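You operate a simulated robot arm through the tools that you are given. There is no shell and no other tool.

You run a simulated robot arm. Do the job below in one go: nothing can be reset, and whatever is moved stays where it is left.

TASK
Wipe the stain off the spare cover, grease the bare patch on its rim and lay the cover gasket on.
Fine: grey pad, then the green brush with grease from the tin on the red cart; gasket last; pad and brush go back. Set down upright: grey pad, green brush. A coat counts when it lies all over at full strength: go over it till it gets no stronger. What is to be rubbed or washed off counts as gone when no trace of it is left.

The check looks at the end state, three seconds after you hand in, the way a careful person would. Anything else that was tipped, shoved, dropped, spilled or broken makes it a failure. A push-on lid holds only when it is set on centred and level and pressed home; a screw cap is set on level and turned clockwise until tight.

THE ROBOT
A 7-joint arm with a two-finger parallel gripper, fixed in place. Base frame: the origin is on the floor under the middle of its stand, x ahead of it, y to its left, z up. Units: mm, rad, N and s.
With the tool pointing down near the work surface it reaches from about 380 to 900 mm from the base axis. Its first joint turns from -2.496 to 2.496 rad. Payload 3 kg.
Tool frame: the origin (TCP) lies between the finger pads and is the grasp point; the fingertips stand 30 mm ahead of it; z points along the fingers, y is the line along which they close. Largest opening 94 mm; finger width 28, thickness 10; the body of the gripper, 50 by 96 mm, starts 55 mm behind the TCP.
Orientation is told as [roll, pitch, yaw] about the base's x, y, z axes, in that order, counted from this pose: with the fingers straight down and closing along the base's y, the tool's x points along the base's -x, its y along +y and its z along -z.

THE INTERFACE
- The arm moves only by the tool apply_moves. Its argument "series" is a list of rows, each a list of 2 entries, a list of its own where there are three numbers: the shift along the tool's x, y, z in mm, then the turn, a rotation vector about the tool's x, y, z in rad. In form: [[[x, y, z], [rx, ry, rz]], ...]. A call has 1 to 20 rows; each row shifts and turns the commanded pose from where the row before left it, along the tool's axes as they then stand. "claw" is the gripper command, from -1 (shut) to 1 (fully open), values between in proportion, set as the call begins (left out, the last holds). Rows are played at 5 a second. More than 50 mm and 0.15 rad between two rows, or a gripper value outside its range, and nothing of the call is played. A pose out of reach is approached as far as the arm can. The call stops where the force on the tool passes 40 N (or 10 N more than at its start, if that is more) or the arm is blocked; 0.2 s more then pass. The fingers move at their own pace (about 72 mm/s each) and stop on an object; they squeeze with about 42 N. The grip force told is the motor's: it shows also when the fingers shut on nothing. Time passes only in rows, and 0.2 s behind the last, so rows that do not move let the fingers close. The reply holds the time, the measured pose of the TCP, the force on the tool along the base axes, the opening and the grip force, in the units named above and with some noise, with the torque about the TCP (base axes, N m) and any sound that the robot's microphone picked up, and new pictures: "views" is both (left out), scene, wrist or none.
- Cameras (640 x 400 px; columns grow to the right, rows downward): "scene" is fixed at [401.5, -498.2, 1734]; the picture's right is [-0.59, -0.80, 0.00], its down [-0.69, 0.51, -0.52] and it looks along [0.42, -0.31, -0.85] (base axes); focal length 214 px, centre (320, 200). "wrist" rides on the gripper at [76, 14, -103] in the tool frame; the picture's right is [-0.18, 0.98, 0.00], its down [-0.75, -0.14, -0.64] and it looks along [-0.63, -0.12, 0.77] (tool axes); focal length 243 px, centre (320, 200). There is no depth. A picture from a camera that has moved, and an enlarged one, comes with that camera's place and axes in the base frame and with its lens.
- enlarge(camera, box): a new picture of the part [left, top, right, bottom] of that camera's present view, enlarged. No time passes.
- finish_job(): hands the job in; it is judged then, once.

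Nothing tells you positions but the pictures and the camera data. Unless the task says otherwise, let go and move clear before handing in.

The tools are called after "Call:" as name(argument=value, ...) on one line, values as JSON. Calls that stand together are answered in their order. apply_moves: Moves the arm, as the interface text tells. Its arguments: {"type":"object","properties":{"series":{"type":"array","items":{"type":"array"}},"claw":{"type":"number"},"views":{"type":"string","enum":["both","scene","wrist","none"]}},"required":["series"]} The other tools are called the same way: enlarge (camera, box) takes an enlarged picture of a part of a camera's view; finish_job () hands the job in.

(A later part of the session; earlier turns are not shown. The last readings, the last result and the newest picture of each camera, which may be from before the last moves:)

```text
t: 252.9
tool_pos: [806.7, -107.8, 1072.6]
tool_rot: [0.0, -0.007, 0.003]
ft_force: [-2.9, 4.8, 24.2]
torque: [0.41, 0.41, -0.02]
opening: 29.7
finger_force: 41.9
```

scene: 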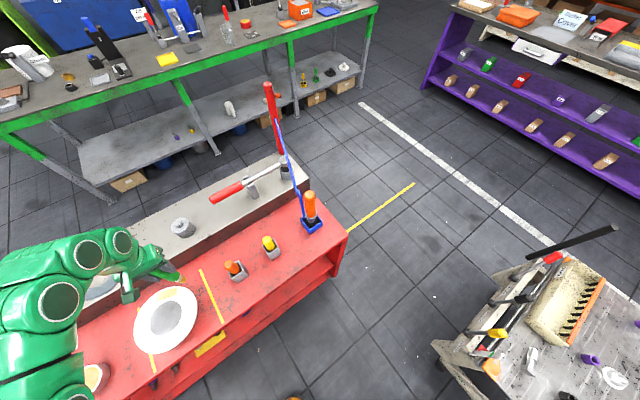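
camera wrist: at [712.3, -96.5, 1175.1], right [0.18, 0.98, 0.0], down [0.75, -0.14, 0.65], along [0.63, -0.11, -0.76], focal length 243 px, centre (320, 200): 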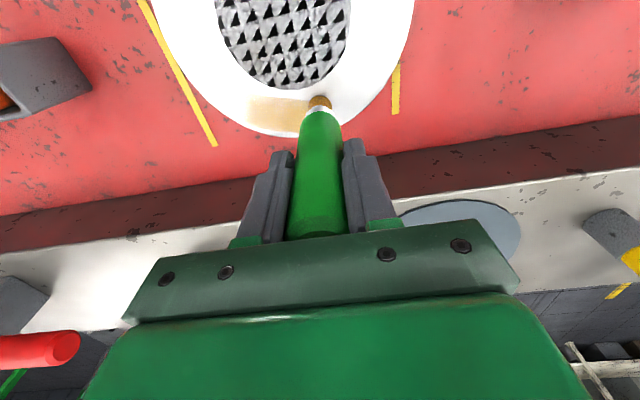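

Call:
apply_moves(series=[[[0, 0, -0.5], [0, 0, 0]], [[2.39, -7.9, 0], [0, 0, 0]], [[2.39, -7.9, 0], [0, 0, 0]], [[2.39, -7.9, 0], [0, 0, 0]], [[2.39, -7.9, 0], [0, 0, 0]], [[2.39, -7.9, 0], [0, 0, 0]], [[2.39, -7.9, 0], [0, 0, 0]], [[2.39, -7.9, 0], [0, 0, 0]], [[2.39, -7.9, 0], [0, 0, 0]], [[0, 0, 0], [0, 0, 0]]], views="none")

Call:
enlarge(camera="wrist", box=[200, 30, 440, 200])

Call:
enlarge(camera="scene", box=[130, 275, 220, 360])

```text
t: 255.1
tool_pos: [786.7, -170.7, 1072.0]
tool_rot: [0.001, -0.006, 0.004]
ft_force: [0.7, 3.0, 9.8]
torque: [0.38, -0.16, 0.01]
opening: 29.6
finger_force: 42.2
```

```text
2.35 times, centred on (320, 115) of wrist
camera zoom: at [709.6, -157.8, 1174.1], right [0.18, 0.98, 0.0], down [0.75, -0.14, 0.65], along [0.64, -0.11, -0.76], focal length 571 px, centre (320, 400)
```

zoom: 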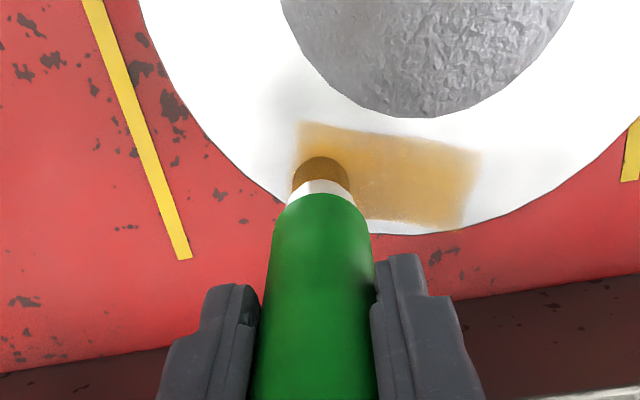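

```text
4.71 times, centred on (175, 318) of scene
camera zoom: at [401.5, -498.2, 1734.0], right [-0.59, -0.8, 0.0], down [-0.69, 0.51, -0.52], along [0.42, -0.31, -0.85], focal length 1009 px, centre (1002, -353)
```

zoom: 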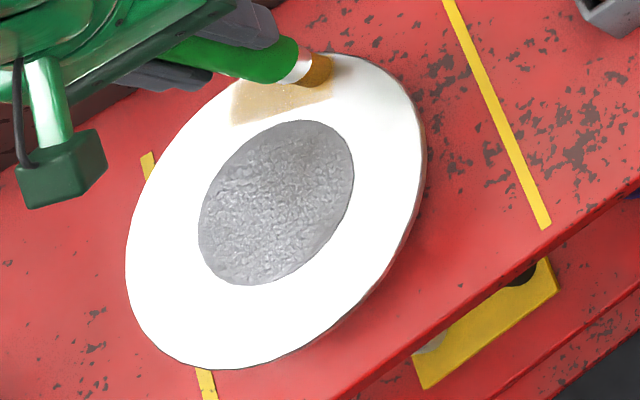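

Call:
apply_moves(series=[[[0, 0, -22], [0, 0, 0]], [[3.4, -27, -10.5], [0, 0, 0]], [[3.3, -27, -10.5], [0, 0, 0]], [[0, 0, 0], [0, 0, 0]]], views="none")

Call:
enlarge(camera="wrist", box=[350, 50, 460, 120])

Call:
enlarge(camera="scene", box=[155, 282, 183, 306])

```text
t: 256.1
tool_pos: [780.9, -226.3, 1116.1]
tool_rot: [0.002, -0.006, 0.003]
ft_force: [0.4, -0.1, -0.8]
torque: [0.03, -0.01, 0.03]
opening: 29.8
finger_force: 42.2
```

```text
5.71 times, centred on (405, 85) of wrist
camera zoom: at [705.1, -212.2, 1217.3], right [0.18, 0.98, 0.0], down [0.75, -0.14, 0.65], along [0.64, -0.11, -0.76], focal length 1386 px, centre (-166, 857)
```

zoom: 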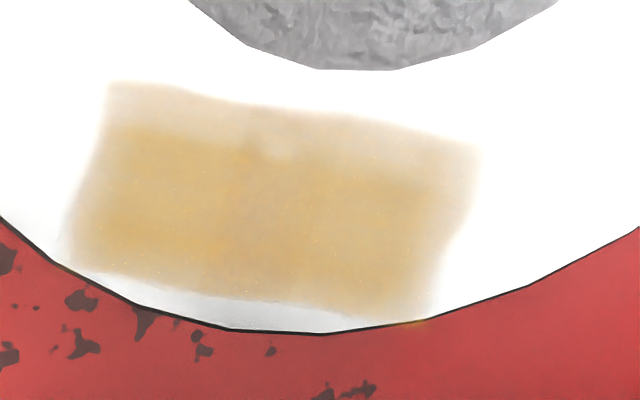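

```text
16.00 times, centred on (169, 294) of scene
camera zoom: at [401.5, -498.2, 1734.0], right [-0.59, -0.8, 0.0], down [-0.69, 0.51, -0.52], along [0.42, -0.31, -0.85], focal length 3432 px, centre (2736, -1304)
```

zoom: 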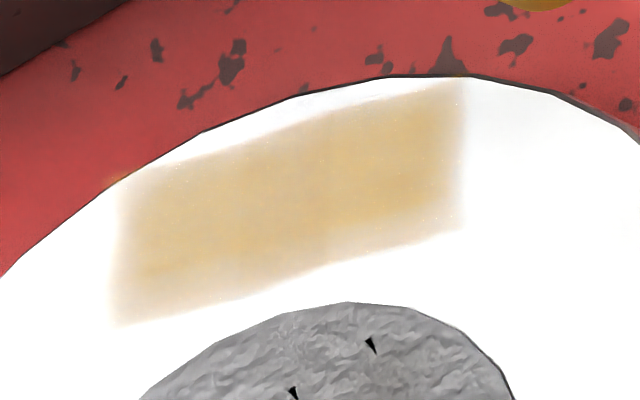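

The main area no longer changes, so it's saturated; only the strip along the inner edge is still paler. I'll give that strip several strokes about 4.5 mm outside its edge, so the bristles stay off the hub.

Call:
apply_moves(series=[[[-4.1, 38.8, 0], [0, 0, 0]], [[-4.1, 38.8, 0], [0, 0, 0]], [[-4.1, 38.8, 0], [0, 0, 0]], [[0, 0, 22], [0, 0, 0]], [[0, 0, 20], [0, 0, 0]], [[0, 0, 0], [0, 0, 0]]], views="none")

Call:
apply_moves(series=[[[0, 0, 0.7], [0, 0, 0]], [[0, 0, 0], [0, 0, 0]]], views="none")

```text
t: 257.5
tool_pos: [793.1, -109.9, 1074.4]
tool_rot: [0.002, -0.005, 0.002]
ft_force: [-0.6, 0.4, -0.5]
torque: [0.0, 0.02, -0.01]
opening: 29.6
finger_force: 41.9
```

```text
t: 258.1
tool_pos: [791.5, -109.9, 1071.7]
tool_rot: [0.003, -0.004, 0.002]
ft_force: [0.0, 0.8, -0.5]
torque: [-0.02, 0.0, 0.02]
opening: 29.8
finger_force: 41.8
```

Call:
apply_moves(series=[[[0, 0, 0.6], [0, 0, 0]], [[0, 0, 0], [0, 0, 0]]], views="none")

Call:
apply_moves(series=[[[0, 0, 0.5], [0, 0, 0]], [[0, 0, 0], [0, 0, 0]]], views="none")

```text
t: 258.7
tool_pos: [792.2, -109.9, 1072.9]
tool_rot: [0.002, -0.006, 0.005]
ft_force: [0.3, -1.4, 8.9]
torque: [-0.14, 0.02, 0.01]
opening: 29.9
finger_force: 42.2
```

```text
t: 259.3
tool_pos: [791.2, -108.8, 1071.4]
tool_rot: [0.001, -0.007, 0.003]
ft_force: [-0.4, -2.8, 23.8]
torque: [-0.23, 0.03, 0.0]
opening: 29.7
finger_force: 42.1
```

Call:
apply_moves(series=[[[0, 0, -0.3], [0, 0, 0]], [[2.87, -8.1, 0], [0, 0, 0]], [[2.87, -8.1, 0], [0, 0, 0]], [[2.87, -8.1, 0], [0, 0, 0]], [[2.87, -8.1, 0], [0, 0, 0]], [[2.87, -8.1, 0], [0, 0, 0]], [[2.87, -8.1, 0], [0, 0, 0]], [[2.87, -8.1, 0], [0, 0, 0]], [[2.87, -8.1, 0], [0, 0, 0]], [[0, 0, -5], [0, 0, 0]], [[-11.5, 32.4, 0], [0, 0, 0]], [[-11.5, 32.4, 0], [0, 0, 0]], [[0, 0, 5], [0, 0, 0]], [[0, 0, 0], [0, 0, 0]]], views="none")

Call:
enlarge(camera="wrist", box=[180, 30, 420, 200])

```text
t: 260.4
tool_pos: [783.3, -134.3, 1072.0]
tool_rot: [0.002, -0.008, 0.006]
ft_force: [-2.8, -1.1, 7.8]
torque: [-0.08, 0.35, 0.01]
opening: 29.9
finger_force: 42.3
stopped in row 5: the force on the tool passed its limit at 41 N (the readings are from after the stop); the commanded pose is now the measured one
```

```text
2.35 times, centred on (300, 115) of wrist
camera zoom: at [706.4, -121.1, 1173.8], right [0.18, 0.98, 0.0], down [0.75, -0.14, 0.65], along [0.64, -0.11, -0.76], focal length 571 px, centre (367, 400)
```

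zoom: 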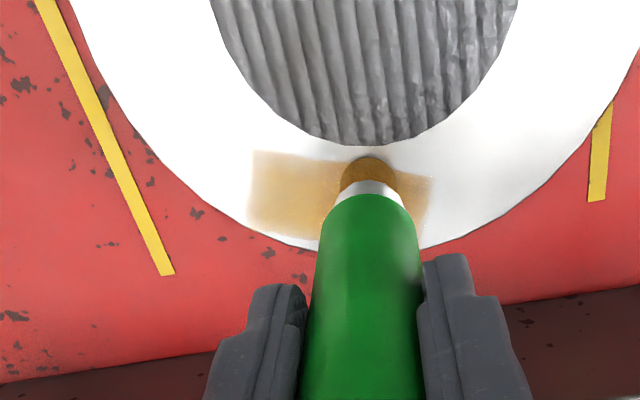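

Call:
apply_moves(series=[[[2.87, -8.1, -0.15], [0, 0, 0]], [[2.87, -8.1, 0], [0, 0, 0]], [[2.87, -8.1, 0], [0, 0, 0]], [[2.87, -8.1, 0], [0, 0, 0]], [[2.87, -8.1, 0], [0, 0, 0]], [[0, 0, 0], [0, 0, 0]]], views="none")

```text
t: 261.8
tool_pos: [768.2, -176.0, 1072.0]
tool_rot: [0.001, -0.01, 0.005]
ft_force: [-0.1, -0.2, -0.4]
torque: [-0.01, -0.01, 0.0]
opening: 29.9
finger_force: 42.0
```

Call:
apply_moves(series=[[[-2, 4, 0.5], [0, 0, 0]], [[0, 0, 0], [0, 0, 0]]], views="none")

```text
t: 262.4
tool_pos: [770.2, -171.8, 1072.4]
tool_rot: [0.002, -0.006, 0.006]
ft_force: [-0.4, -1.0, 2.2]
torque: [-0.14, 0.05, -0.03]
opening: 29.4
finger_force: 41.8
```

Call:
apply_moves(series=[[[-1, 0, 0.3], [0, 0, 0]], [[-2.87, 8.1, 0], [0, 0, 0]], [[-2.87, 8.1, 0], [0, 0, 0]], [[-2.87, 8.1, 0], [0, 0, 0]], [[-2.87, 8.1, 0], [0, 0, 0]], [[0, 0, 0], [0, 0, 0]]], views="none")

```text
t: 263.8
tool_pos: [784.8, -139.3, 1071.9]
tool_rot: [0.002, -0.007, 0.006]
ft_force: [-1.5, -3.2, 11.4]
torque: [-0.28, 0.03, -0.02]
opening: 29.8
finger_force: 42.4
```

Call:
apply_moves(series=[[[-2.87, 8.1, -0.05], [0, 0, 0]], [[-2.87, 8.1, 0], [0, 0, 0]], [[-2.87, 8.1, 0], [0, 0, 0]], [[-2.5, 7, 0], [0, 0, 0]], [[0, 0, 0], [0, 0, 0]]], views="none")

Call:
enlarge(camera="wrist", box=[160, 30, 400, 200])

Call:
enlarge(camera="scene", box=[130, 275, 220, 360])

```text
t: 265.0
tool_pos: [795.1, -106.9, 1072.1]
tool_rot: [0.0, -0.008, 0.006]
ft_force: [-0.4, -2.2, 9.5]
torque: [-0.28, 0.08, 0.05]
opening: 29.9
finger_force: 42.1
```

```text
2.35 times, centred on (280, 115) of wrist
camera zoom: at [717.6, -93.5, 1173.8], right [0.18, 0.98, 0.0], down [0.75, -0.14, 0.65], along [0.64, -0.11, -0.76], focal length 571 px, centre (414, 400)
```

zoom: 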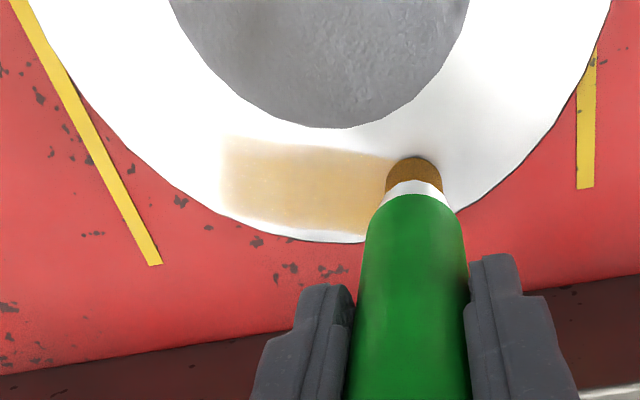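

```text
4.71 times, centred on (175, 318) of scene
camera zoom: at [401.5, -498.2, 1734.0], right [-0.59, -0.8, 0.0], down [-0.69, 0.51, -0.52], along [0.42, -0.31, -0.85], focal length 1009 px, centre (1002, -353)
```

zoom: 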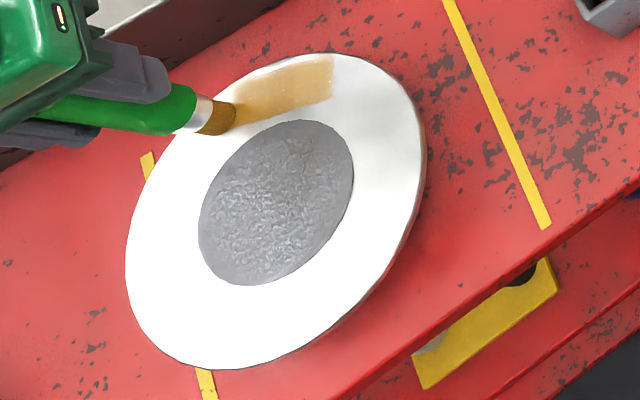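

Call:
apply_moves(series=[[[3.5, -7.9, 0], [0, 0, 0]], [[2.87, -8.1, 0], [0, 0, 0]], [[2.87, -8.1, 0], [0, 0, 0]], [[2.87, -8.1, 0], [0, 0, 0]], [[0, 0, 0], [0, 0, 0]]], views="none")

```text
t: 266.2
tool_pos: [782.1, -139.6, 1071.9]
tool_rot: [0.003, -0.007, 0.005]
ft_force: [2.1, 6.3, 21.1]
torque: [0.74, -0.28, -0.03]
opening: 29.5
finger_force: 42.2
```

Call:
apply_moves(series=[[[2.87, -8.1, -0.1], [0, 0, 0]], [[2.87, -8.1, 0], [0, 0, 0]], [[2.87, -8.1, 0], [0, 0, 0]], [[2.87, -8.1, 0], [0, 0, 0]], [[0, 0, 0], [0, 0, 0]]], views="none")

```text
t: 267.4
tool_pos: [771.9, -171.5, 1072.3]
tool_rot: [0.001, -0.007, 0.006]
ft_force: [2.4, 9.2, 32.5]
torque: [1.26, -0.42, -0.03]
opening: 29.7
finger_force: 42.1
```

Call:
apply_moves(series=[[[-2.87, 8.1, -0.4], [0, 0, 0]], [[-2.87, 8.1, 0], [0, 0, 0]], [[-2.87, 8.1, 0], [0, 0, 0]], [[-2.87, 8.1, 0], [0, 0, 0]], [[0, 0, 0], [0, 0, 0]]], views="none")

```text
t: 268.6
tool_pos: [781.7, -138.6, 1072.3]
tool_rot: [0.003, -0.005, 0.005]
ft_force: [-2.8, -5.3, 16.3]
torque: [-0.6, 0.22, 0.02]
opening: 29.9
finger_force: 42.2
```

Call:
apply_moves(series=[[[-2.87, 8.1, 0], [0, 0, 0]], [[-2.87, 8.1, 0], [0, 0, 0]], [[-2.87, 8.1, 0], [0, 0, 0]], [[-2.5, 7, 0], [0, 0, 0]], [[0, 0, -20], [0, 0, 0]], [[3, -30, -12], [0, 0, 0]], [[5, -45, -12], [0, 0, 0]], [[6, -44, 0], [0, 0, 0]], [[0, 0, 0], [0, 0, 0]]], views="none")

Call:
enlarge(camera="wrist", box=[350, 50, 460, 120])

Call:
enlarge(camera="scene", box=[155, 282, 183, 306])

```text
t: 270.6
tool_pos: [779.5, -229.5, 1115.3]
tool_rot: [0.002, -0.006, 0.006]
ft_force: [-0.2, -0.6, -0.6]
torque: [-0.01, 0.01, 0.01]
opening: 29.5
finger_force: 41.9
```

```text
5.71 times, centred on (405, 85) of wrist
camera zoom: at [702.5, -216.2, 1218.0], right [0.18, 0.98, 0.0], down [0.75, -0.14, 0.65], along [0.64, -0.11, -0.76], focal length 1386 px, centre (-166, 857)
```

zoom: 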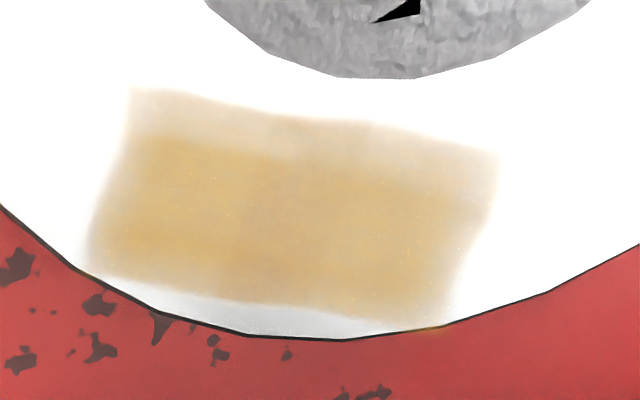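

```text
16.00 times, centred on (169, 294) of scene
camera zoom: at [401.5, -498.2, 1734.0], right [-0.59, -0.8, 0.0], down [-0.69, 0.51, -0.52], along [0.42, -0.31, -0.85], focal length 3432 px, centre (2736, -1304)
```

zoom: 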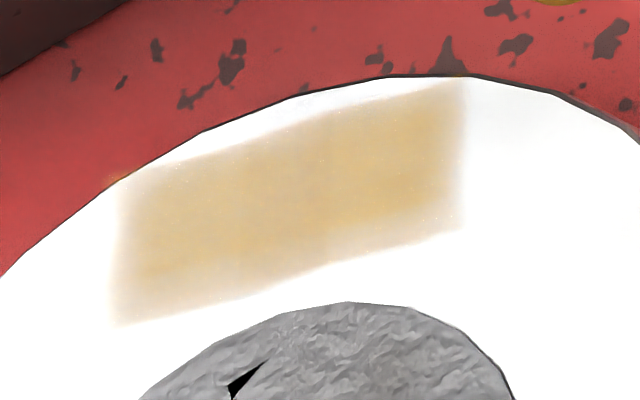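

The band along the inner edge may be just a reflection, so I'll check from the other side.

Call:
apply_moves(series=[[[5, 43, 0], [0, 0, 0]], [[5, 43, 0], [0, 0, 0]], [[5, 43, 0], [0, 0, 0]], [[5, 40, 0], [0, 0, 0]], [[0, 0, 0], [0, 0, 0]]], views="wrist")

Call:
enlarge(camera="wrist", box=[190, 60, 310, 150])

```text
t: 271.8
tool_pos: [758.3, -58.4, 1116.5]
tool_rot: [0.002, -0.005, 0.004]
ft_force: [-0.6, -0.3, -1.4]
torque: [0.02, 0.0, 0.02]
opening: 29.5
finger_force: 42.0
camera wrist: at [681.6, -44.9, 1218.3], right [0.18, 0.98, 0.0], down [0.75, -0.14, 0.65], along [0.64, -0.11, -0.76], focal length 243 px, centre (320, 200)
```

wrist: 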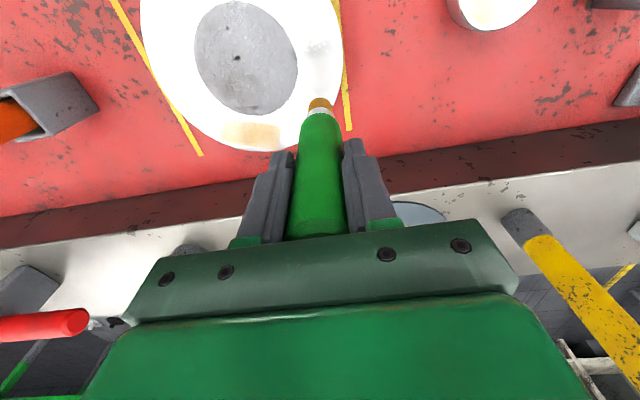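

```text
4.44 times, centred on (250, 105) of wrist
camera zoom: at [681.6, -44.9, 1218.3], right [0.18, 0.98, 0.0], down [0.75, -0.14, 0.65], along [0.64, -0.11, -0.76], focal length 1078 px, centre (631, 622)
```

zoom: 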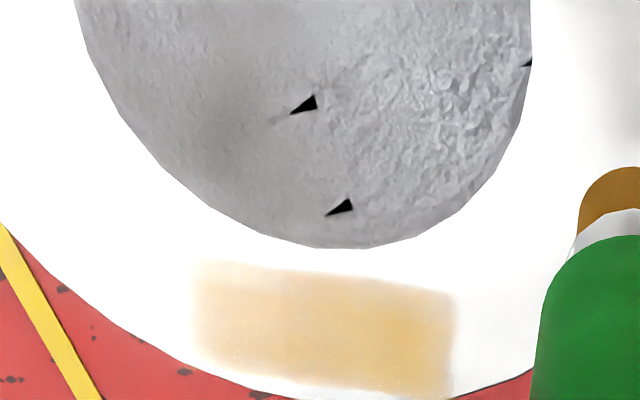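

Call:
apply_moves(series=[[[29.8, 29.3, -0.8], [0, 0, 0]], [[29.8, 29.3, -0.8], [0, 0, 0]], [[29.8, 29.3, -0.8], [0, 0, 0]], [[29.8, 29.3, -0.8], [0, 0, 0]], [[0, 0, 0], [0, -0.15, 0]], [[0, 0, 0], [0, -0.15, 0]], [[0, 0, 0], [0, -0.15, 0]], [[0, 0, 0], [0, -0.15, 0]], [[0, 0, 0], [0, -0.15, 0]], [[0, 0, 0], [0, -0.15, 0]], [[29, -10, 6.4], [0, 0, 0]], [[29, -10, 6.4], [0, 0, 0]], [[0, 0, 0], [0, 0, 0]]], views="wrist")

Call:
enlarge(camera="wrist", box=[160, 80, 290, 160])

```text
t: 274.6
tool_pos: [612.8, 36.8, 1065.1]
tool_rot: [0.002, -0.906, 0.001]
ft_force: [0.0, -0.2, -1.5]
torque: [0.03, -0.01, 0.04]
opening: 29.6
finger_force: 41.9
camera wrist: at [485.9, 51.1, 1068.1], right [0.11, 0.98, 0.15], down [-0.04, -0.14, 0.99], along [0.99, -0.11, 0.02], focal length 243 px, centre (320, 200)
```

wrist: 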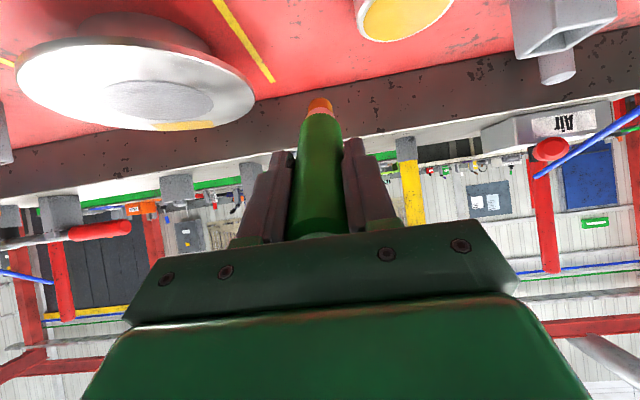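

```text
4.92 times, centred on (225, 120) of wrist
camera zoom: at [485.9, 51.1, 1068.1], right [0.11, 0.98, 0.15], down [-0.04, -0.14, 0.99], along [0.99, -0.11, 0.02], focal length 1194 px, centre (788, 594)
```

zoom: 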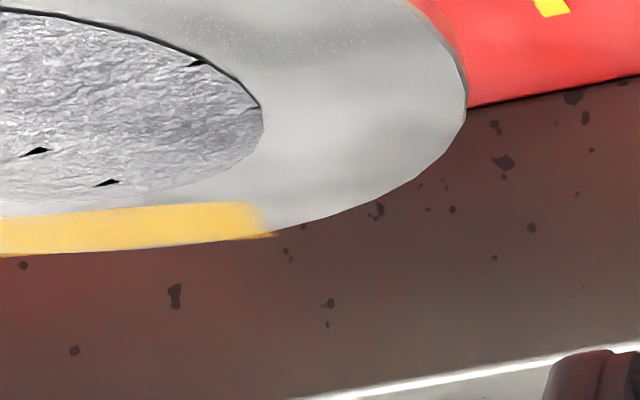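

In this glare-free view the coat is a vivid, even yellow. I'll zoom in on the full patch.

Call:
enlarge(camera="wrist", box=[130, 105, 230, 145])

Call:
enlarge(camera="wrist", box=[145, 112, 190, 136])

```text
6.40 times, centred on (180, 125) of wrist
camera zoom: at [485.9, 51.1, 1068.1], right [0.11, 0.98, 0.15], down [-0.04, -0.14, 0.99], along [0.99, -0.11, 0.02], focal length 1553 px, centre (1216, 680)
```

zoom: 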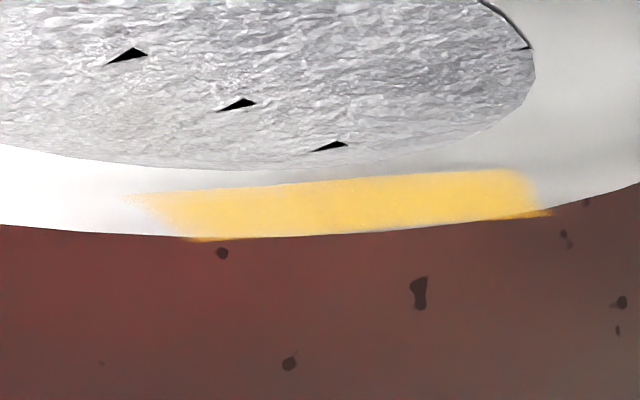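

```text
14.22 times, centred on (168, 124) of wrist
camera zoom: at [485.9, 51.1, 1068.1], right [0.11, 0.98, 0.15], down [-0.04, -0.14, 0.99], along [0.99, -0.11, 0.02], focal length 3451 px, centre (2489, 1281)
```

zoom: 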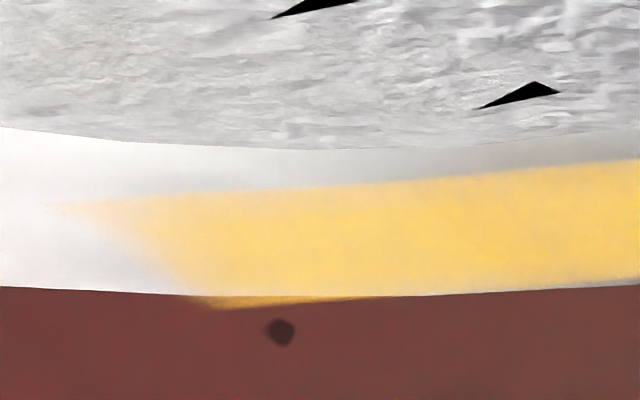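

The coat is uniform and as rich as the grease in the tin, with only slight feathering at the two ends. I'll give each end a few radial strokes so the whole patch is full.

Call:
apply_moves(series=[[[-29, 10, -6.4], [0, 0, 0]], [[-29, 10, -6.4], [0, 0, 0]], [[0, 0, 0], [0, 0.15, 0]], [[0, 0, 0], [0, 0.15, 0]], [[0, 0, 0], [0, 0.15, 0]], [[0, 0, 0], [0, 0.15, 0]], [[0, 0, 0], [0, 0.15, 0]], [[0, 0, 0], [0, 0.15, 0]], [[-25.6, -28.4, 4], [0, 0, 0]], [[-25.6, -28.4, 4], [0, 0, 0]], [[-25.6, -28.4, 4], [0, 0, 0]], [[-25.6, -28.4, 4], [0, 0, 0]], [[-25.6, -28.4, 4], [0, 0, 0]], [[-25.6, -28.4, 4], [0, 0, 0]], [[0, 0, 0], [0, 0, 0]]], views="none")

Call:
enlarge(camera="wrist", box=[180, 30, 420, 200])

```text
t: 277.8
tool_pos: [793.4, -109.7, 1095.2]
tool_rot: [0.002, -0.007, 0.007]
ft_force: [0.0, -0.2, -0.3]
torque: [0.0, -0.01, 0.03]
opening: 29.6
finger_force: 42.1
```

```text
2.35 times, centred on (300, 115) of wrist
camera zoom: at [716.1, -96.7, 1197.4], right [0.18, 0.98, 0.0], down [0.75, -0.14, 0.65], along [0.64, -0.11, -0.76], focal length 571 px, centre (367, 400)
```

zoom: 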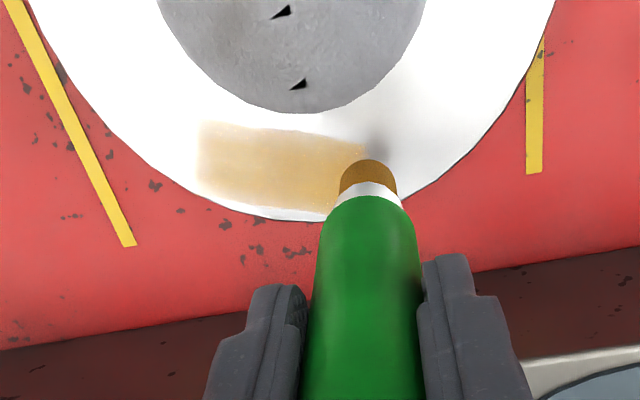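

Call:
apply_moves(series=[[[0.8, -2.8, 12], [0, 0, 0]], [[0, 0, 9.5], [0, 0, 0]], [[0, 0, 0.7], [0, 0, 0]], [[0, 0, 0], [0, 0, 0]]], views="none")

Call:
apply_moves(series=[[[0, 0, 0.5], [0, 0, 0]], [[0, 0, 0], [0, 0, 0]]], views="none")

```text
t: 278.8
tool_pos: [792.7, -114.9, 1072.3]
tool_rot: [0.001, -0.006, 0.005]
ft_force: [0.0, 0.7, 0.5]
torque: [-0.08, 0.01, 0.01]
opening: 29.6
finger_force: 42.3
```

```text
t: 279.4
tool_pos: [793.7, -114.6, 1072.1]
tool_rot: [0.003, -0.008, 0.004]
ft_force: [-0.2, 0.5, 4.4]
torque: [0.11, 0.07, -0.01]
opening: 29.8
finger_force: 41.9
```

Call:
apply_moves(series=[[[0, 0, 0.2], [0, 0, 0]], [[-5.7, -1.9, 0], [0, 0, 0]], [[-5.7, -1.9, 0], [0, 0, 0]], [[-5.7, -1.9, 0], [0, 0, 0]], [[5.7, 1.9, 0], [0, 0, 0]], [[5.7, 1.9, 0], [0, 0, 0]], [[5.7, 1.9, 0], [0, 0, 0]], [[0, 0, 0], [0, 0, 0]]], views="none")

```text
t: 281.2
tool_pos: [793.0, -114.6, 1071.8]
tool_rot: [0.002, -0.007, 0.006]
ft_force: [3.5, -1.8, 17.3]
torque: [-0.14, -0.47, 0.01]
opening: 29.6
finger_force: 42.0
```

Call:
apply_moves(series=[[[0.3, 4, -0.1], [0, 0, 0]], [[-5.7, -1.9, 0], [0, 0, 0]], [[-5.7, -1.9, 0], [0, 0, 0]], [[-5.7, -1.9, 0], [0, 0, 0]], [[5.7, 1.9, 0], [0, 0, 0]], [[5.7, 1.9, 0], [0, 0, 0]], [[5.7, 1.9, 0], [0, 0, 0]], [[0, 0, 0], [0, 0, 0]]], views="none")

```text
t: 283.0
tool_pos: [793.0, -110.5, 1071.0]
tool_rot: [0.001, -0.008, 0.004]
ft_force: [4.7, -1.8, 20.0]
torque: [-0.19, -0.62, -0.02]
opening: 29.9
finger_force: 42.6
```

Call:
apply_moves(series=[[[0, 0, -6], [0, 0, 0]], [[9.8, -31.8, 0], [0, 0, 0]], [[9.8, -31.8, 0], [0, 0, 0]], [[0, 0, 5], [0, 0, 0]], [[0, 0, 0], [0, 0, 0]]], views="none")

Call:
enlarge(camera="wrist", box=[220, 30, 460, 200])

```text
t: 284.2
tool_pos: [772.5, -174.1, 1073.2]
tool_rot: [0.002, -0.005, 0.006]
ft_force: [0.1, -0.4, -1.5]
torque: [-0.02, 0.03, 0.0]
opening: 29.4
finger_force: 41.2
```

```text
2.35 times, centred on (340, 115) of wrist
camera zoom: at [696.6, -160.3, 1174.7], right [0.18, 0.98, 0.0], down [0.75, -0.14, 0.65], along [0.64, -0.11, -0.76], focal length 571 px, centre (273, 400)
```

zoom: 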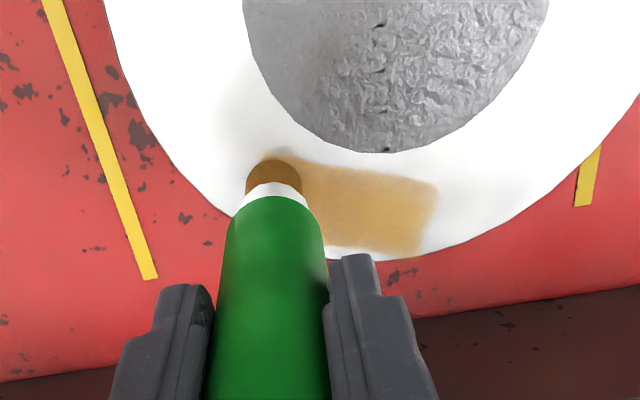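

Call:
apply_moves(series=[[[-2, 1, 1], [0, 0, 0]], [[0, 0, 0.4], [0, 0, 0]], [[0, 0, 0], [0, 0, 0]]], views="none")

```text
t: 285.0
tool_pos: [776.7, -173.5, 1072.2]
tool_rot: [0.002, -0.009, 0.006]
ft_force: [-1.7, -2.0, 19.8]
torque: [-0.08, 0.22, 0.01]
opening: 29.8
finger_force: 42.0
```

Call:
apply_moves(series=[[[0, 0, -0.2], [0, 0, 0]], [[-5.7, -1.9, 0], [0, 0, 0]], [[-5.7, -1.9, 0], [0, 0, 0]], [[-5, -1.6, 0], [0, 0, 0]], [[5, 1.6, 0], [0, 0, 0]], [[5.7, 1.9, 0], [0, 0, 0]], [[5.7, 1.9, 0], [0, 0, 0]], [[0, 0, 0], [0, 0, 0]]], views="none")

```text
t: 286.8
tool_pos: [773.9, -173.7, 1071.3]
tool_rot: [0.003, -0.008, 0.006]
ft_force: [9.3, -2.4, 30.6]
torque: [-0.26, -1.15, 0.0]
opening: 29.9
finger_force: 41.9
```

Call:
apply_moves(series=[[[-2, -3, -0.3], [0, 0, 0]], [[-5.7, -1.9, 0], [0, 0, 0]], [[-5.7, -1.9, 0], [0, 0, 0]], [[-3, -1, 0], [0, 0, 0]], [[3, 1, 0], [0, 0, 0]], [[5.7, 1.9, 0], [0, 0, 0]], [[0, 0, 0], [0, 0, 0]]], views="none")

Call:
apply_moves(series=[[[0, 0, -22], [0, 0, 0]], [[0, -25, -11], [0, 0, 0]], [[0, -27, -11], [0, 0, 0]], [[0, 0, 0], [0, 0, 0]]], views="wrist")

Call:
enlarge(camera="wrist", box=[350, 50, 460, 120])

Call:
enlarge(camera="scene", box=[155, 282, 183, 306])

Call:
enlarge(camera="scene", box=[130, 275, 220, 360])

```text
t: 288.4
tool_pos: [783.7, -178.4, 1072.8]
tool_rot: [0.001, -0.009, 0.005]
ft_force: [7.9, -0.9, 21.4]
torque: [-0.09, -0.94, -0.02]
opening: 29.7
finger_force: 42.2
```

```text
t: 289.4
tool_pos: [783.5, -229.5, 1117.8]
tool_rot: [0.002, -0.006, 0.005]
ft_force: [0.0, 0.5, -0.6]
torque: [-0.03, 0.0, -0.01]
opening: 29.6
finger_force: 41.9
camera wrist: at [706.6, -216.0, 1218.2], right [0.18, 0.98, 0.0], down [0.75, -0.14, 0.65], along [0.64, -0.11, -0.76], focal length 243 px, centre (320, 200)
```

wrist: 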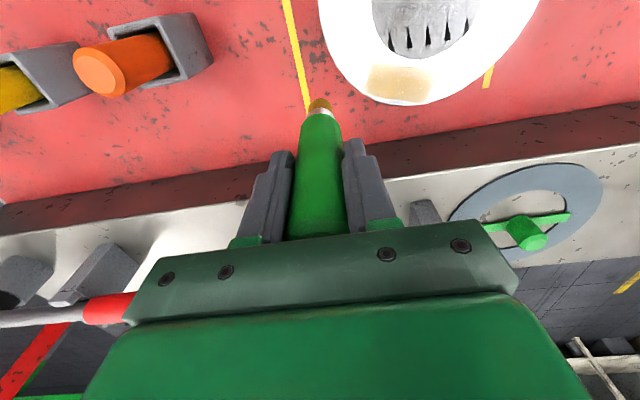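

```text
5.71 times, centred on (405, 85) of wrist
camera zoom: at [706.6, -216.0, 1218.2], right [0.18, 0.98, 0.0], down [0.75, -0.14, 0.65], along [0.64, -0.11, -0.76], focal length 1386 px, centre (-166, 857)
```

zoom: 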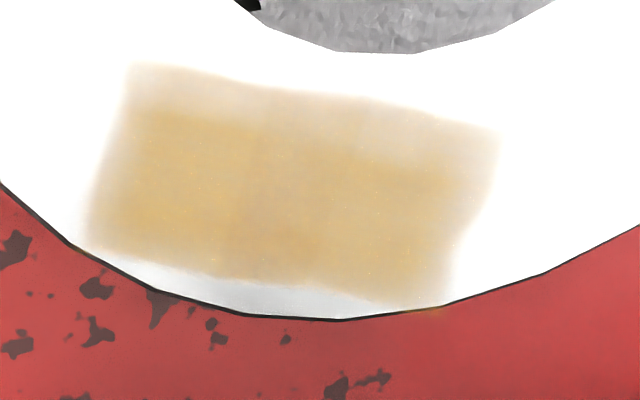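

```text
16.00 times, centred on (169, 294) of scene
camera zoom: at [401.5, -498.2, 1734.0], right [-0.59, -0.8, 0.0], down [-0.69, 0.51, -0.52], along [0.42, -0.31, -0.85], focal length 3432 px, centre (2736, -1304)
```

zoom: 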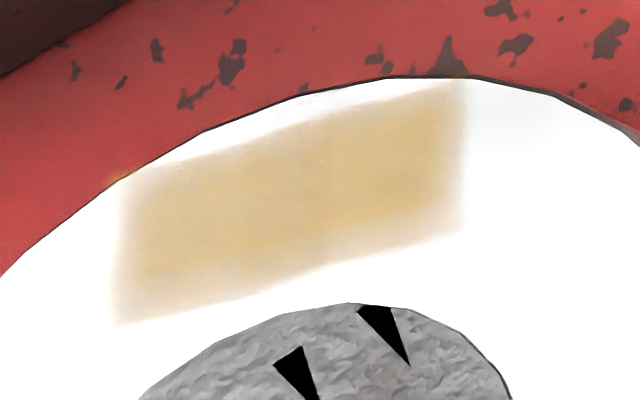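

```text
4.71 times, centred on (175, 318) of scene
camera zoom: at [401.5, -498.2, 1734.0], right [-0.59, -0.8, 0.0], down [-0.69, 0.51, -0.52], along [0.42, -0.31, -0.85], focal length 1009 px, centre (1002, -353)
```

zoom: 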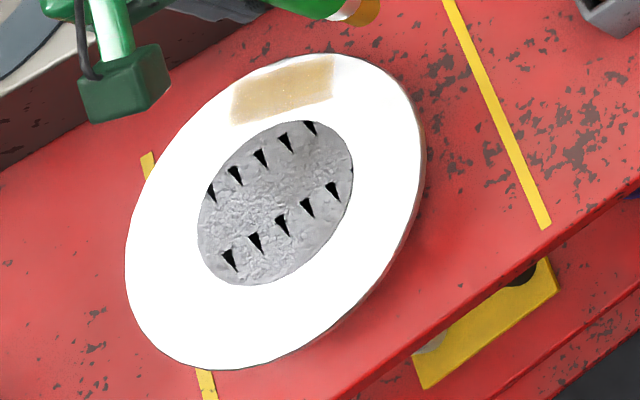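

The coat is full and no longer changes. I'll carry the brush back to its cup at (721,249).

Call:
apply_moves(series=[[[5.7, 43.5, -2], [0, 0, 0]], [[5.7, 43.5, -2], [0, 0, 0]], [[5.7, 43.5, -2], [0, 0, 0]], [[5.7, 43.5, -2], [0, 0, 0]], [[5.7, 43.5, -2], [0, 0, 0]], [[5.7, 43.5, -2], [0, 0, 0]], [[5.7, 43.5, -2], [0, 0, 0]], [[5.7, 43.5, -2], [0, 0, 0]], [[5.7, 43.5, -2], [0, 0, 0]], [[5.7, 43.5, -2], [0, 0, 0]], [[5.5, 43.5, -2], [0, 0, 0]], [[0, 0, 0], [0, 0, 0]]], views="wrist")

Call:
enlarge(camera="wrist", box=[220, 20, 420, 220])

```text
t: 292.0
tool_pos: [720.3, 244.9, 1138.2]
tool_rot: [0.002, -0.004, 0.004]
ft_force: [0.5, -0.1, -1.5]
torque: [0.01, 0.03, -0.01]
opening: 30.1
finger_force: 42.6
camera wrist: at [643.4, 259.1, 1238.9], right [0.18, 0.98, 0.0], down [0.75, -0.14, 0.65], along [0.64, -0.11, -0.76], focal length 243 px, centre (320, 200)
```

wrist: 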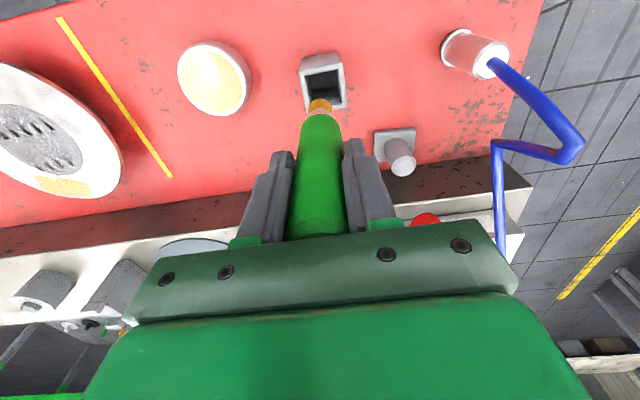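

```text
2.00 times, centred on (320, 120) of wrist
camera zoom: at [643.4, 259.1, 1238.9], right [0.18, 0.98, 0.0], down [0.75, -0.14, 0.65], along [0.64, -0.11, -0.76], focal length 485 px, centre (320, 360)
```

zoom: 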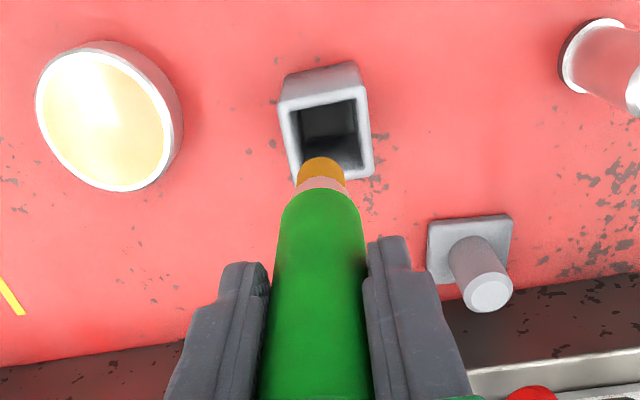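

Call:
apply_moves(series=[[[-0.7, 4.6, 0], [0, 0, 0]], [[0, 0, 25], [0, 0, 0]], [[0, 0, 22], [0, 0, 0]], [[0, 0, 0], [0, 0, 0]]], views="wrist")

Call:
enlarge(camera="wrist", box=[240, 40, 400, 160])

```text
t: 293.0
tool_pos: [720.2, 251.8, 1090.6]
tool_rot: [0.003, -0.006, 0.006]
ft_force: [-1.3, -0.9, -0.3]
torque: [-0.01, 0.0, 0.0]
opening: 29.9
finger_force: 42.0
camera wrist: at [642.7, 265.2, 1192.3], right [0.18, 0.98, 0.0], down [0.75, -0.14, 0.65], along [0.64, -0.11, -0.76], focal length 243 px, centre (320, 200)
```

wrist: 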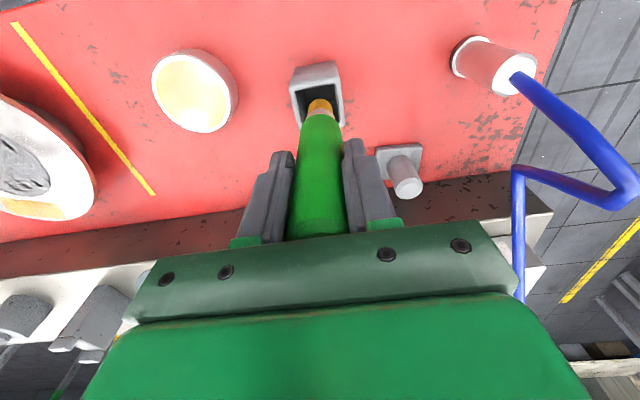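

```text
3.33 times, centred on (320, 100) of wrist
camera zoom: at [642.7, 265.2, 1192.3], right [0.18, 0.98, 0.0], down [0.75, -0.14, 0.65], along [0.64, -0.11, -0.76], focal length 809 px, centre (320, 533)
```

zoom: 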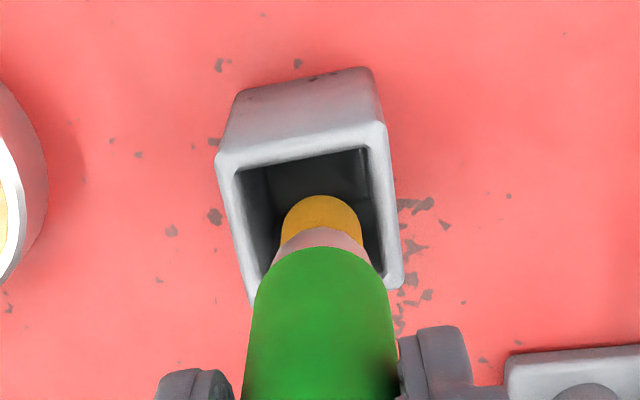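

The cup opening is about 39 mm, centred near (726,250). I'll shift 4 mm and lower the brush in, watching the force.

Call:
apply_moves(series=[[[-4, -1.5, 0], [0, 0, 0]], [[0, 0, 20], [0, 0, 0]], [[0, 0, 15], [0, 0, 0]], [[0, 0, 12], [0, 0, 0]], [[0, 0, 8], [0, 0, 0]], [[0, 0, 0], [0, 0, 0]]], views="wrist")

```text
t: 294.3
tool_pos: [722.7, 251.6, 1040.6]
tool_rot: [0.003, -0.009, 0.006]
ft_force: [-9.6, -2.9, 9.6]
torque: [-0.26, 0.88, -0.01]
opening: 29.8
finger_force: 42.0
stopped in row 6: the force on the tool passed its limit at 43 N (the readings are from after the stop); the commanded pose is now the measured one
camera wrist: at [646.2, 265.1, 1141.7], right [0.18, 0.98, 0.0], down [0.75, -0.14, 0.65], along [0.64, -0.11, -0.76], focal length 243 px, centre (320, 200)
```

wrist: 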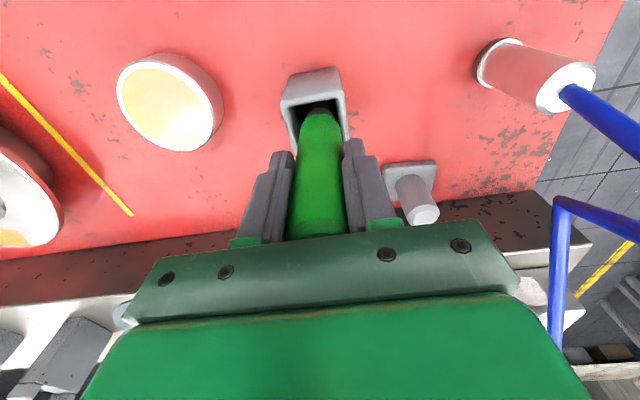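

Something touched on the +x side. I'll raise a little and look.

Call:
apply_moves(series=[[[0, 0, -8], [0, 0, 0]], [[0, 0, 0], [0, 0, 0]]], views="none")

Call:
enlarge(camera="wrist", box=[240, 40, 400, 160])

```text
t: 294.9
tool_pos: [724.5, 251.5, 1047.1]
tool_rot: [0.003, -0.01, 0.005]
ft_force: [-6.5, -0.2, -2.9]
torque: [0.03, 0.65, -0.01]
opening: 29.6
finger_force: 41.7
```

```text
3.33 times, centred on (320, 100) of wrist
camera zoom: at [646.4, 265.1, 1148.5], right [0.18, 0.98, 0.0], down [0.75, -0.14, 0.65], along [0.64, -0.11, -0.76], focal length 809 px, centre (320, 533)
```

zoom: 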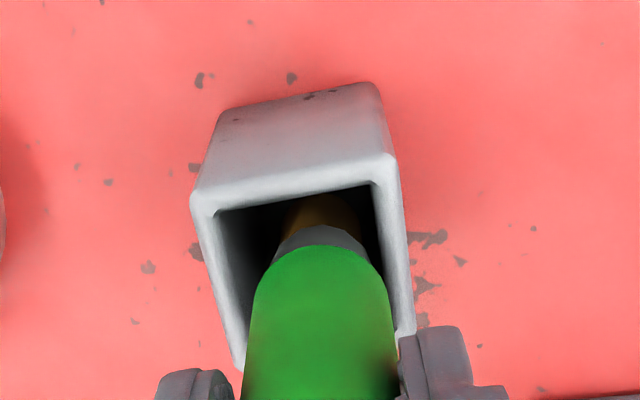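

Call:
apply_moves(series=[[[3, -1, 0], [0, 0, 0]], [[0, 0, 0], [0, 0, 0]]], views="none")

```text
t: 295.5
tool_pos: [721.6, 250.0, 1047.1]
tool_rot: [0.005, -0.011, 0.006]
ft_force: [1.0, -0.2, -0.3]
torque: [0.04, -0.01, 0.02]
opening: 29.9
finger_force: 42.5
```

Free now. Lowering in small steps.

Call:
apply_moves(series=[[[0, 0, 6], [0, 0, 0]], [[0, 0, 0], [0, 0, 0]]], views="none")

Call:
apply_moves(series=[[[0, 0, 5], [0, 0, 0]], [[0, 0, 0], [0, 0, 0]]], views="none")

```text
t: 296.1
tool_pos: [720.1, 250.1, 1041.9]
tool_rot: [0.004, -0.012, 0.005]
ft_force: [0.2, -0.7, 0.2]
torque: [0.0, 0.03, 0.02]
opening: 29.6
finger_force: 41.6
```

```text
t: 296.7
tool_pos: [721.5, 250.9, 1040.7]
tool_rot: [0.002, -0.014, 0.005]
ft_force: [-3.7, -0.2, 9.5]
torque: [-0.04, 0.11, 0.0]
opening: 29.9
finger_force: 42.0
stopped in row 2: the force on the tool passed its limit at 43 N (the readings are from after the stop); the commanded pose is now the measured one
```

The handle's shoulder is catching on the cup rim; the fit is only about ±2 mm. I'll raise a little and align precisely.

Call:
apply_moves(series=[[[2, -1.5, -6], [0, 0, 0]], [[0, 0, 0], [0, 0, 0]]], views="none")

Call:
enlarge(camera="wrist", box=[270, 70, 370, 145])

```text
t: 297.3
tool_pos: [718.4, 250.0, 1045.5]
tool_rot: [0.003, -0.012, 0.005]
ft_force: [-0.4, 0.0, -0.7]
torque: [-0.01, 0.0, 0.02]
opening: 30.2
finger_force: 41.7
```

```text
5.33 times, centred on (320, 108) of wrist
camera zoom: at [641.5, 262.5, 1146.7], right [0.18, 0.98, 0.01], down [0.75, -0.14, 0.65], along [0.64, -0.11, -0.76], focal length 1294 px, centre (320, 693)
```

zoom: 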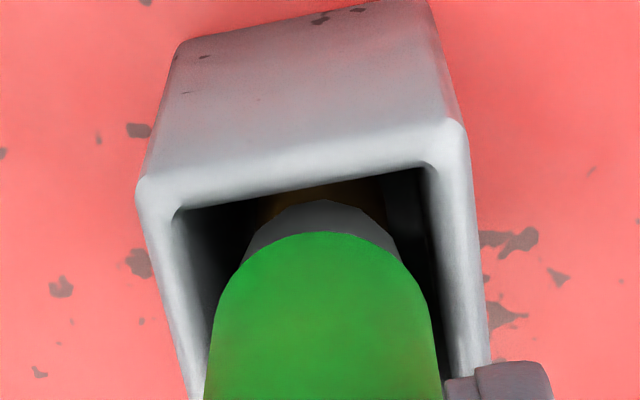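

It looks centred now. I'll try lowering in small steps.

Call:
apply_moves(series=[[[0, 0, 4], [0, 0, 0]], [[0, 0, 0], [0, 0, 0]]], views="none")

Call:
apply_moves(series=[[[0, 0, 2.5], [0, 0, 0]], [[0, 0, 0], [0, 0, 0]]], views="none")

```text
t: 297.9
tool_pos: [718.2, 249.3, 1040.0]
tool_rot: [0.002, -0.016, 0.007]
ft_force: [0.6, -0.6, -0.6]
torque: [0.01, 0.02, 0.01]
opening: 29.7
finger_force: 41.9
```

```text
t: 298.5
tool_pos: [719.0, 248.9, 1040.0]
tool_rot: [0.005, -0.016, 0.006]
ft_force: [-5.7, -2.0, 15.8]
torque: [-0.11, 0.08, -0.04]
opening: 29.9
finger_force: 41.8
```

The shoulder touches the +x rim, so I'll shift 3 mm toward −x and try again.

Call:
apply_moves(series=[[[0, 0, -4], [0, 0, 0]], [[3, 0, 0], [0, 0, 0]], [[0, 0, 0], [0, 0, 0]]], views="none")

Call:
apply_moves(series=[[[0, 0, 4], [0, 0, 0]], [[0, 0, 0], [0, 0, 0]]], views="none")

```text
t: 299.3
tool_pos: [715.8, 248.5, 1042.1]
tool_rot: [0.003, -0.013, 0.003]
ft_force: [0.3, -0.7, -1.3]
torque: [0.01, 0.0, 0.0]
opening: 30.0
finger_force: 42.0
```

```text
t: 299.9
tool_pos: [715.1, 248.2, 1040.1]
tool_rot: [0.004, -0.016, 0.005]
ft_force: [-3.4, -1.5, 23.8]
torque: [-0.13, 0.55, -0.01]
opening: 29.8
finger_force: 42.0
```

The opening is between these two positions, and the brush leans slightly in the grip. I'll straighten it by a small counter-tilt and centre at x ≈ 719.6.

Call:
apply_moves(series=[[[0, 0, -8], [0, 0, 0]], [[0, 0, 0], [0, 0.035, 0]], [[0, 0, 0], [0, 0, 0]]], views="none")

Call:
enlarge(camera="wrist", box=[270, 70, 370, 145])

```text
t: 300.7
tool_pos: [715.0, 248.1, 1047.0]
tool_rot: [0.004, 0.022, 0.005]
ft_force: [-0.5, -0.6, -0.6]
torque: [0.0, 0.03, 0.01]
opening: 29.9
finger_force: 42.2
```

```text
5.33 times, centred on (320, 108) of wrist
camera zoom: at [641.6, 262.2, 1150.9], right [0.18, 0.98, 0.0], down [0.77, -0.14, 0.63], along [0.61, -0.11, -0.78], focal length 1294 px, centre (320, 693)
```

zoom: 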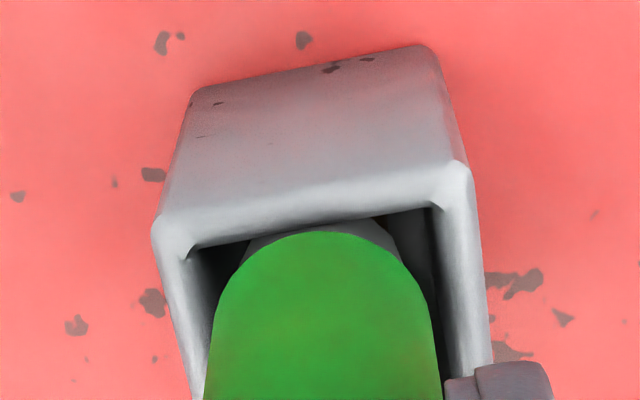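

Call:
apply_moves(series=[[[-4.3, 0.5, 0], [0, 0, 0]], [[0, 0, 0], [0, 0, 0]]], views="none")

Call:
enlarge(camera="wrist", box=[270, 70, 370, 145])

Call:
apply_moves(series=[[[0, 0, 5], [0, 0, 0]], [[0, 0, 2.5], [0, 0, 0]], [[0, 0, 0], [0, 0, 0]]], views="none")

```text
t: 301.3
tool_pos: [719.8, 250.4, 1047.1]
tool_rot: [0.003, 0.021, 0.006]
ft_force: [-0.1, -0.2, -1.3]
torque: [0.01, 0.01, 0.03]
opening: 29.8
finger_force: 41.2
```

```text
5.33 times, centred on (320, 108) of wrist
camera zoom: at [645.8, 263.1, 1151.1], right [0.18, 0.98, 0.0], down [0.77, -0.14, 0.63], along [0.61, -0.11, -0.78], focal length 1294 px, centre (320, 693)
```

zoom: 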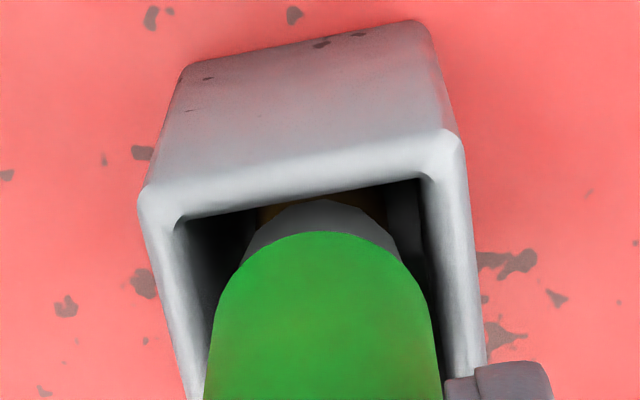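

```text
t: 302.1
tool_pos: [719.9, 248.8, 1040.8]
tool_rot: [0.004, 0.021, 0.005]
ft_force: [0.0, 0.7, 0.5]
torque: [0.0, -0.02, 0.03]
opening: 29.8
finger_force: 42.2
```

Call:
apply_moves(series=[[[0, 0, 2], [0, 0, 0]], [[0, 0, 0], [0, 0, 0]]], views="none")

Call:
apply_moves(series=[[[0, 0, 2], [0, 0, 0]], [[0, 0, 0], [0, 0, 0]]], views="none")

```text
t: 302.7
tool_pos: [719.7, 248.5, 1036.9]
tool_rot: [0.004, 0.021, 0.006]
ft_force: [-0.7, 0.0, -0.4]
torque: [0.01, 0.04, 0.0]
opening: 30.0
finger_force: 42.1
```

```text
t: 303.3
tool_pos: [719.9, 248.5, 1035.6]
tool_rot: [0.002, 0.022, 0.005]
ft_force: [0.1, -0.8, -1.1]
torque: [-0.04, 0.02, -0.01]
opening: 29.7
finger_force: 42.0
```

It's past the rim with no force. Continuing down to the floor of the cup.

Call:
apply_moves(series=[[[0, 0, 3], [0, 0, 0]], [[0, 0, 2], [0, 0, 0]], [[0, 0, 0], [0, 0, 0]]], views="none")

Call:
apply_moves(series=[[[0, 0, 1.5], [0, 0, 0]], [[0, 0, 0], [0, 0, 0]]], views="none")

```text
t: 304.1
tool_pos: [719.0, 249.9, 1030.6]
tool_rot: [0.004, 0.02, 0.007]
ft_force: [0.8, -0.1, -1.3]
torque: [-0.01, -0.03, 0.01]
opening: 29.8
finger_force: 41.9
```

```text
t: 304.7
tool_pos: [719.3, 248.2, 1029.1]
tool_rot: [0.003, 0.019, 0.005]
ft_force: [0.0, 0.0, -0.2]
torque: [0.01, 0.01, 0.02]
opening: 29.5
finger_force: 42.2
```

Call:
apply_moves(series=[[[0, 0, 1.5], [0, 0, 0]], [[0, 0, 0], [0, 0, 0]]], views="none")

Call:
apply_moves(series=[[[0, 0, 1.2], [0, 0, 0]], [[0, 0, 0], [0, 0, 0]]], views="none")

```text
t: 305.3
tool_pos: [719.1, 249.2, 1027.5]
tool_rot: [0.003, 0.021, 0.005]
ft_force: [-0.4, -0.6, -0.8]
torque: [0.0, -0.03, -0.02]
opening: 29.5
finger_force: 42.4
```

```text
t: 305.9
tool_pos: [720.0, 249.2, 1027.7]
tool_rot: [0.003, 0.02, 0.005]
ft_force: [0.3, -1.0, 0.9]
torque: [-0.06, 0.03, 0.01]
opening: 29.6
finger_force: 42.3
```

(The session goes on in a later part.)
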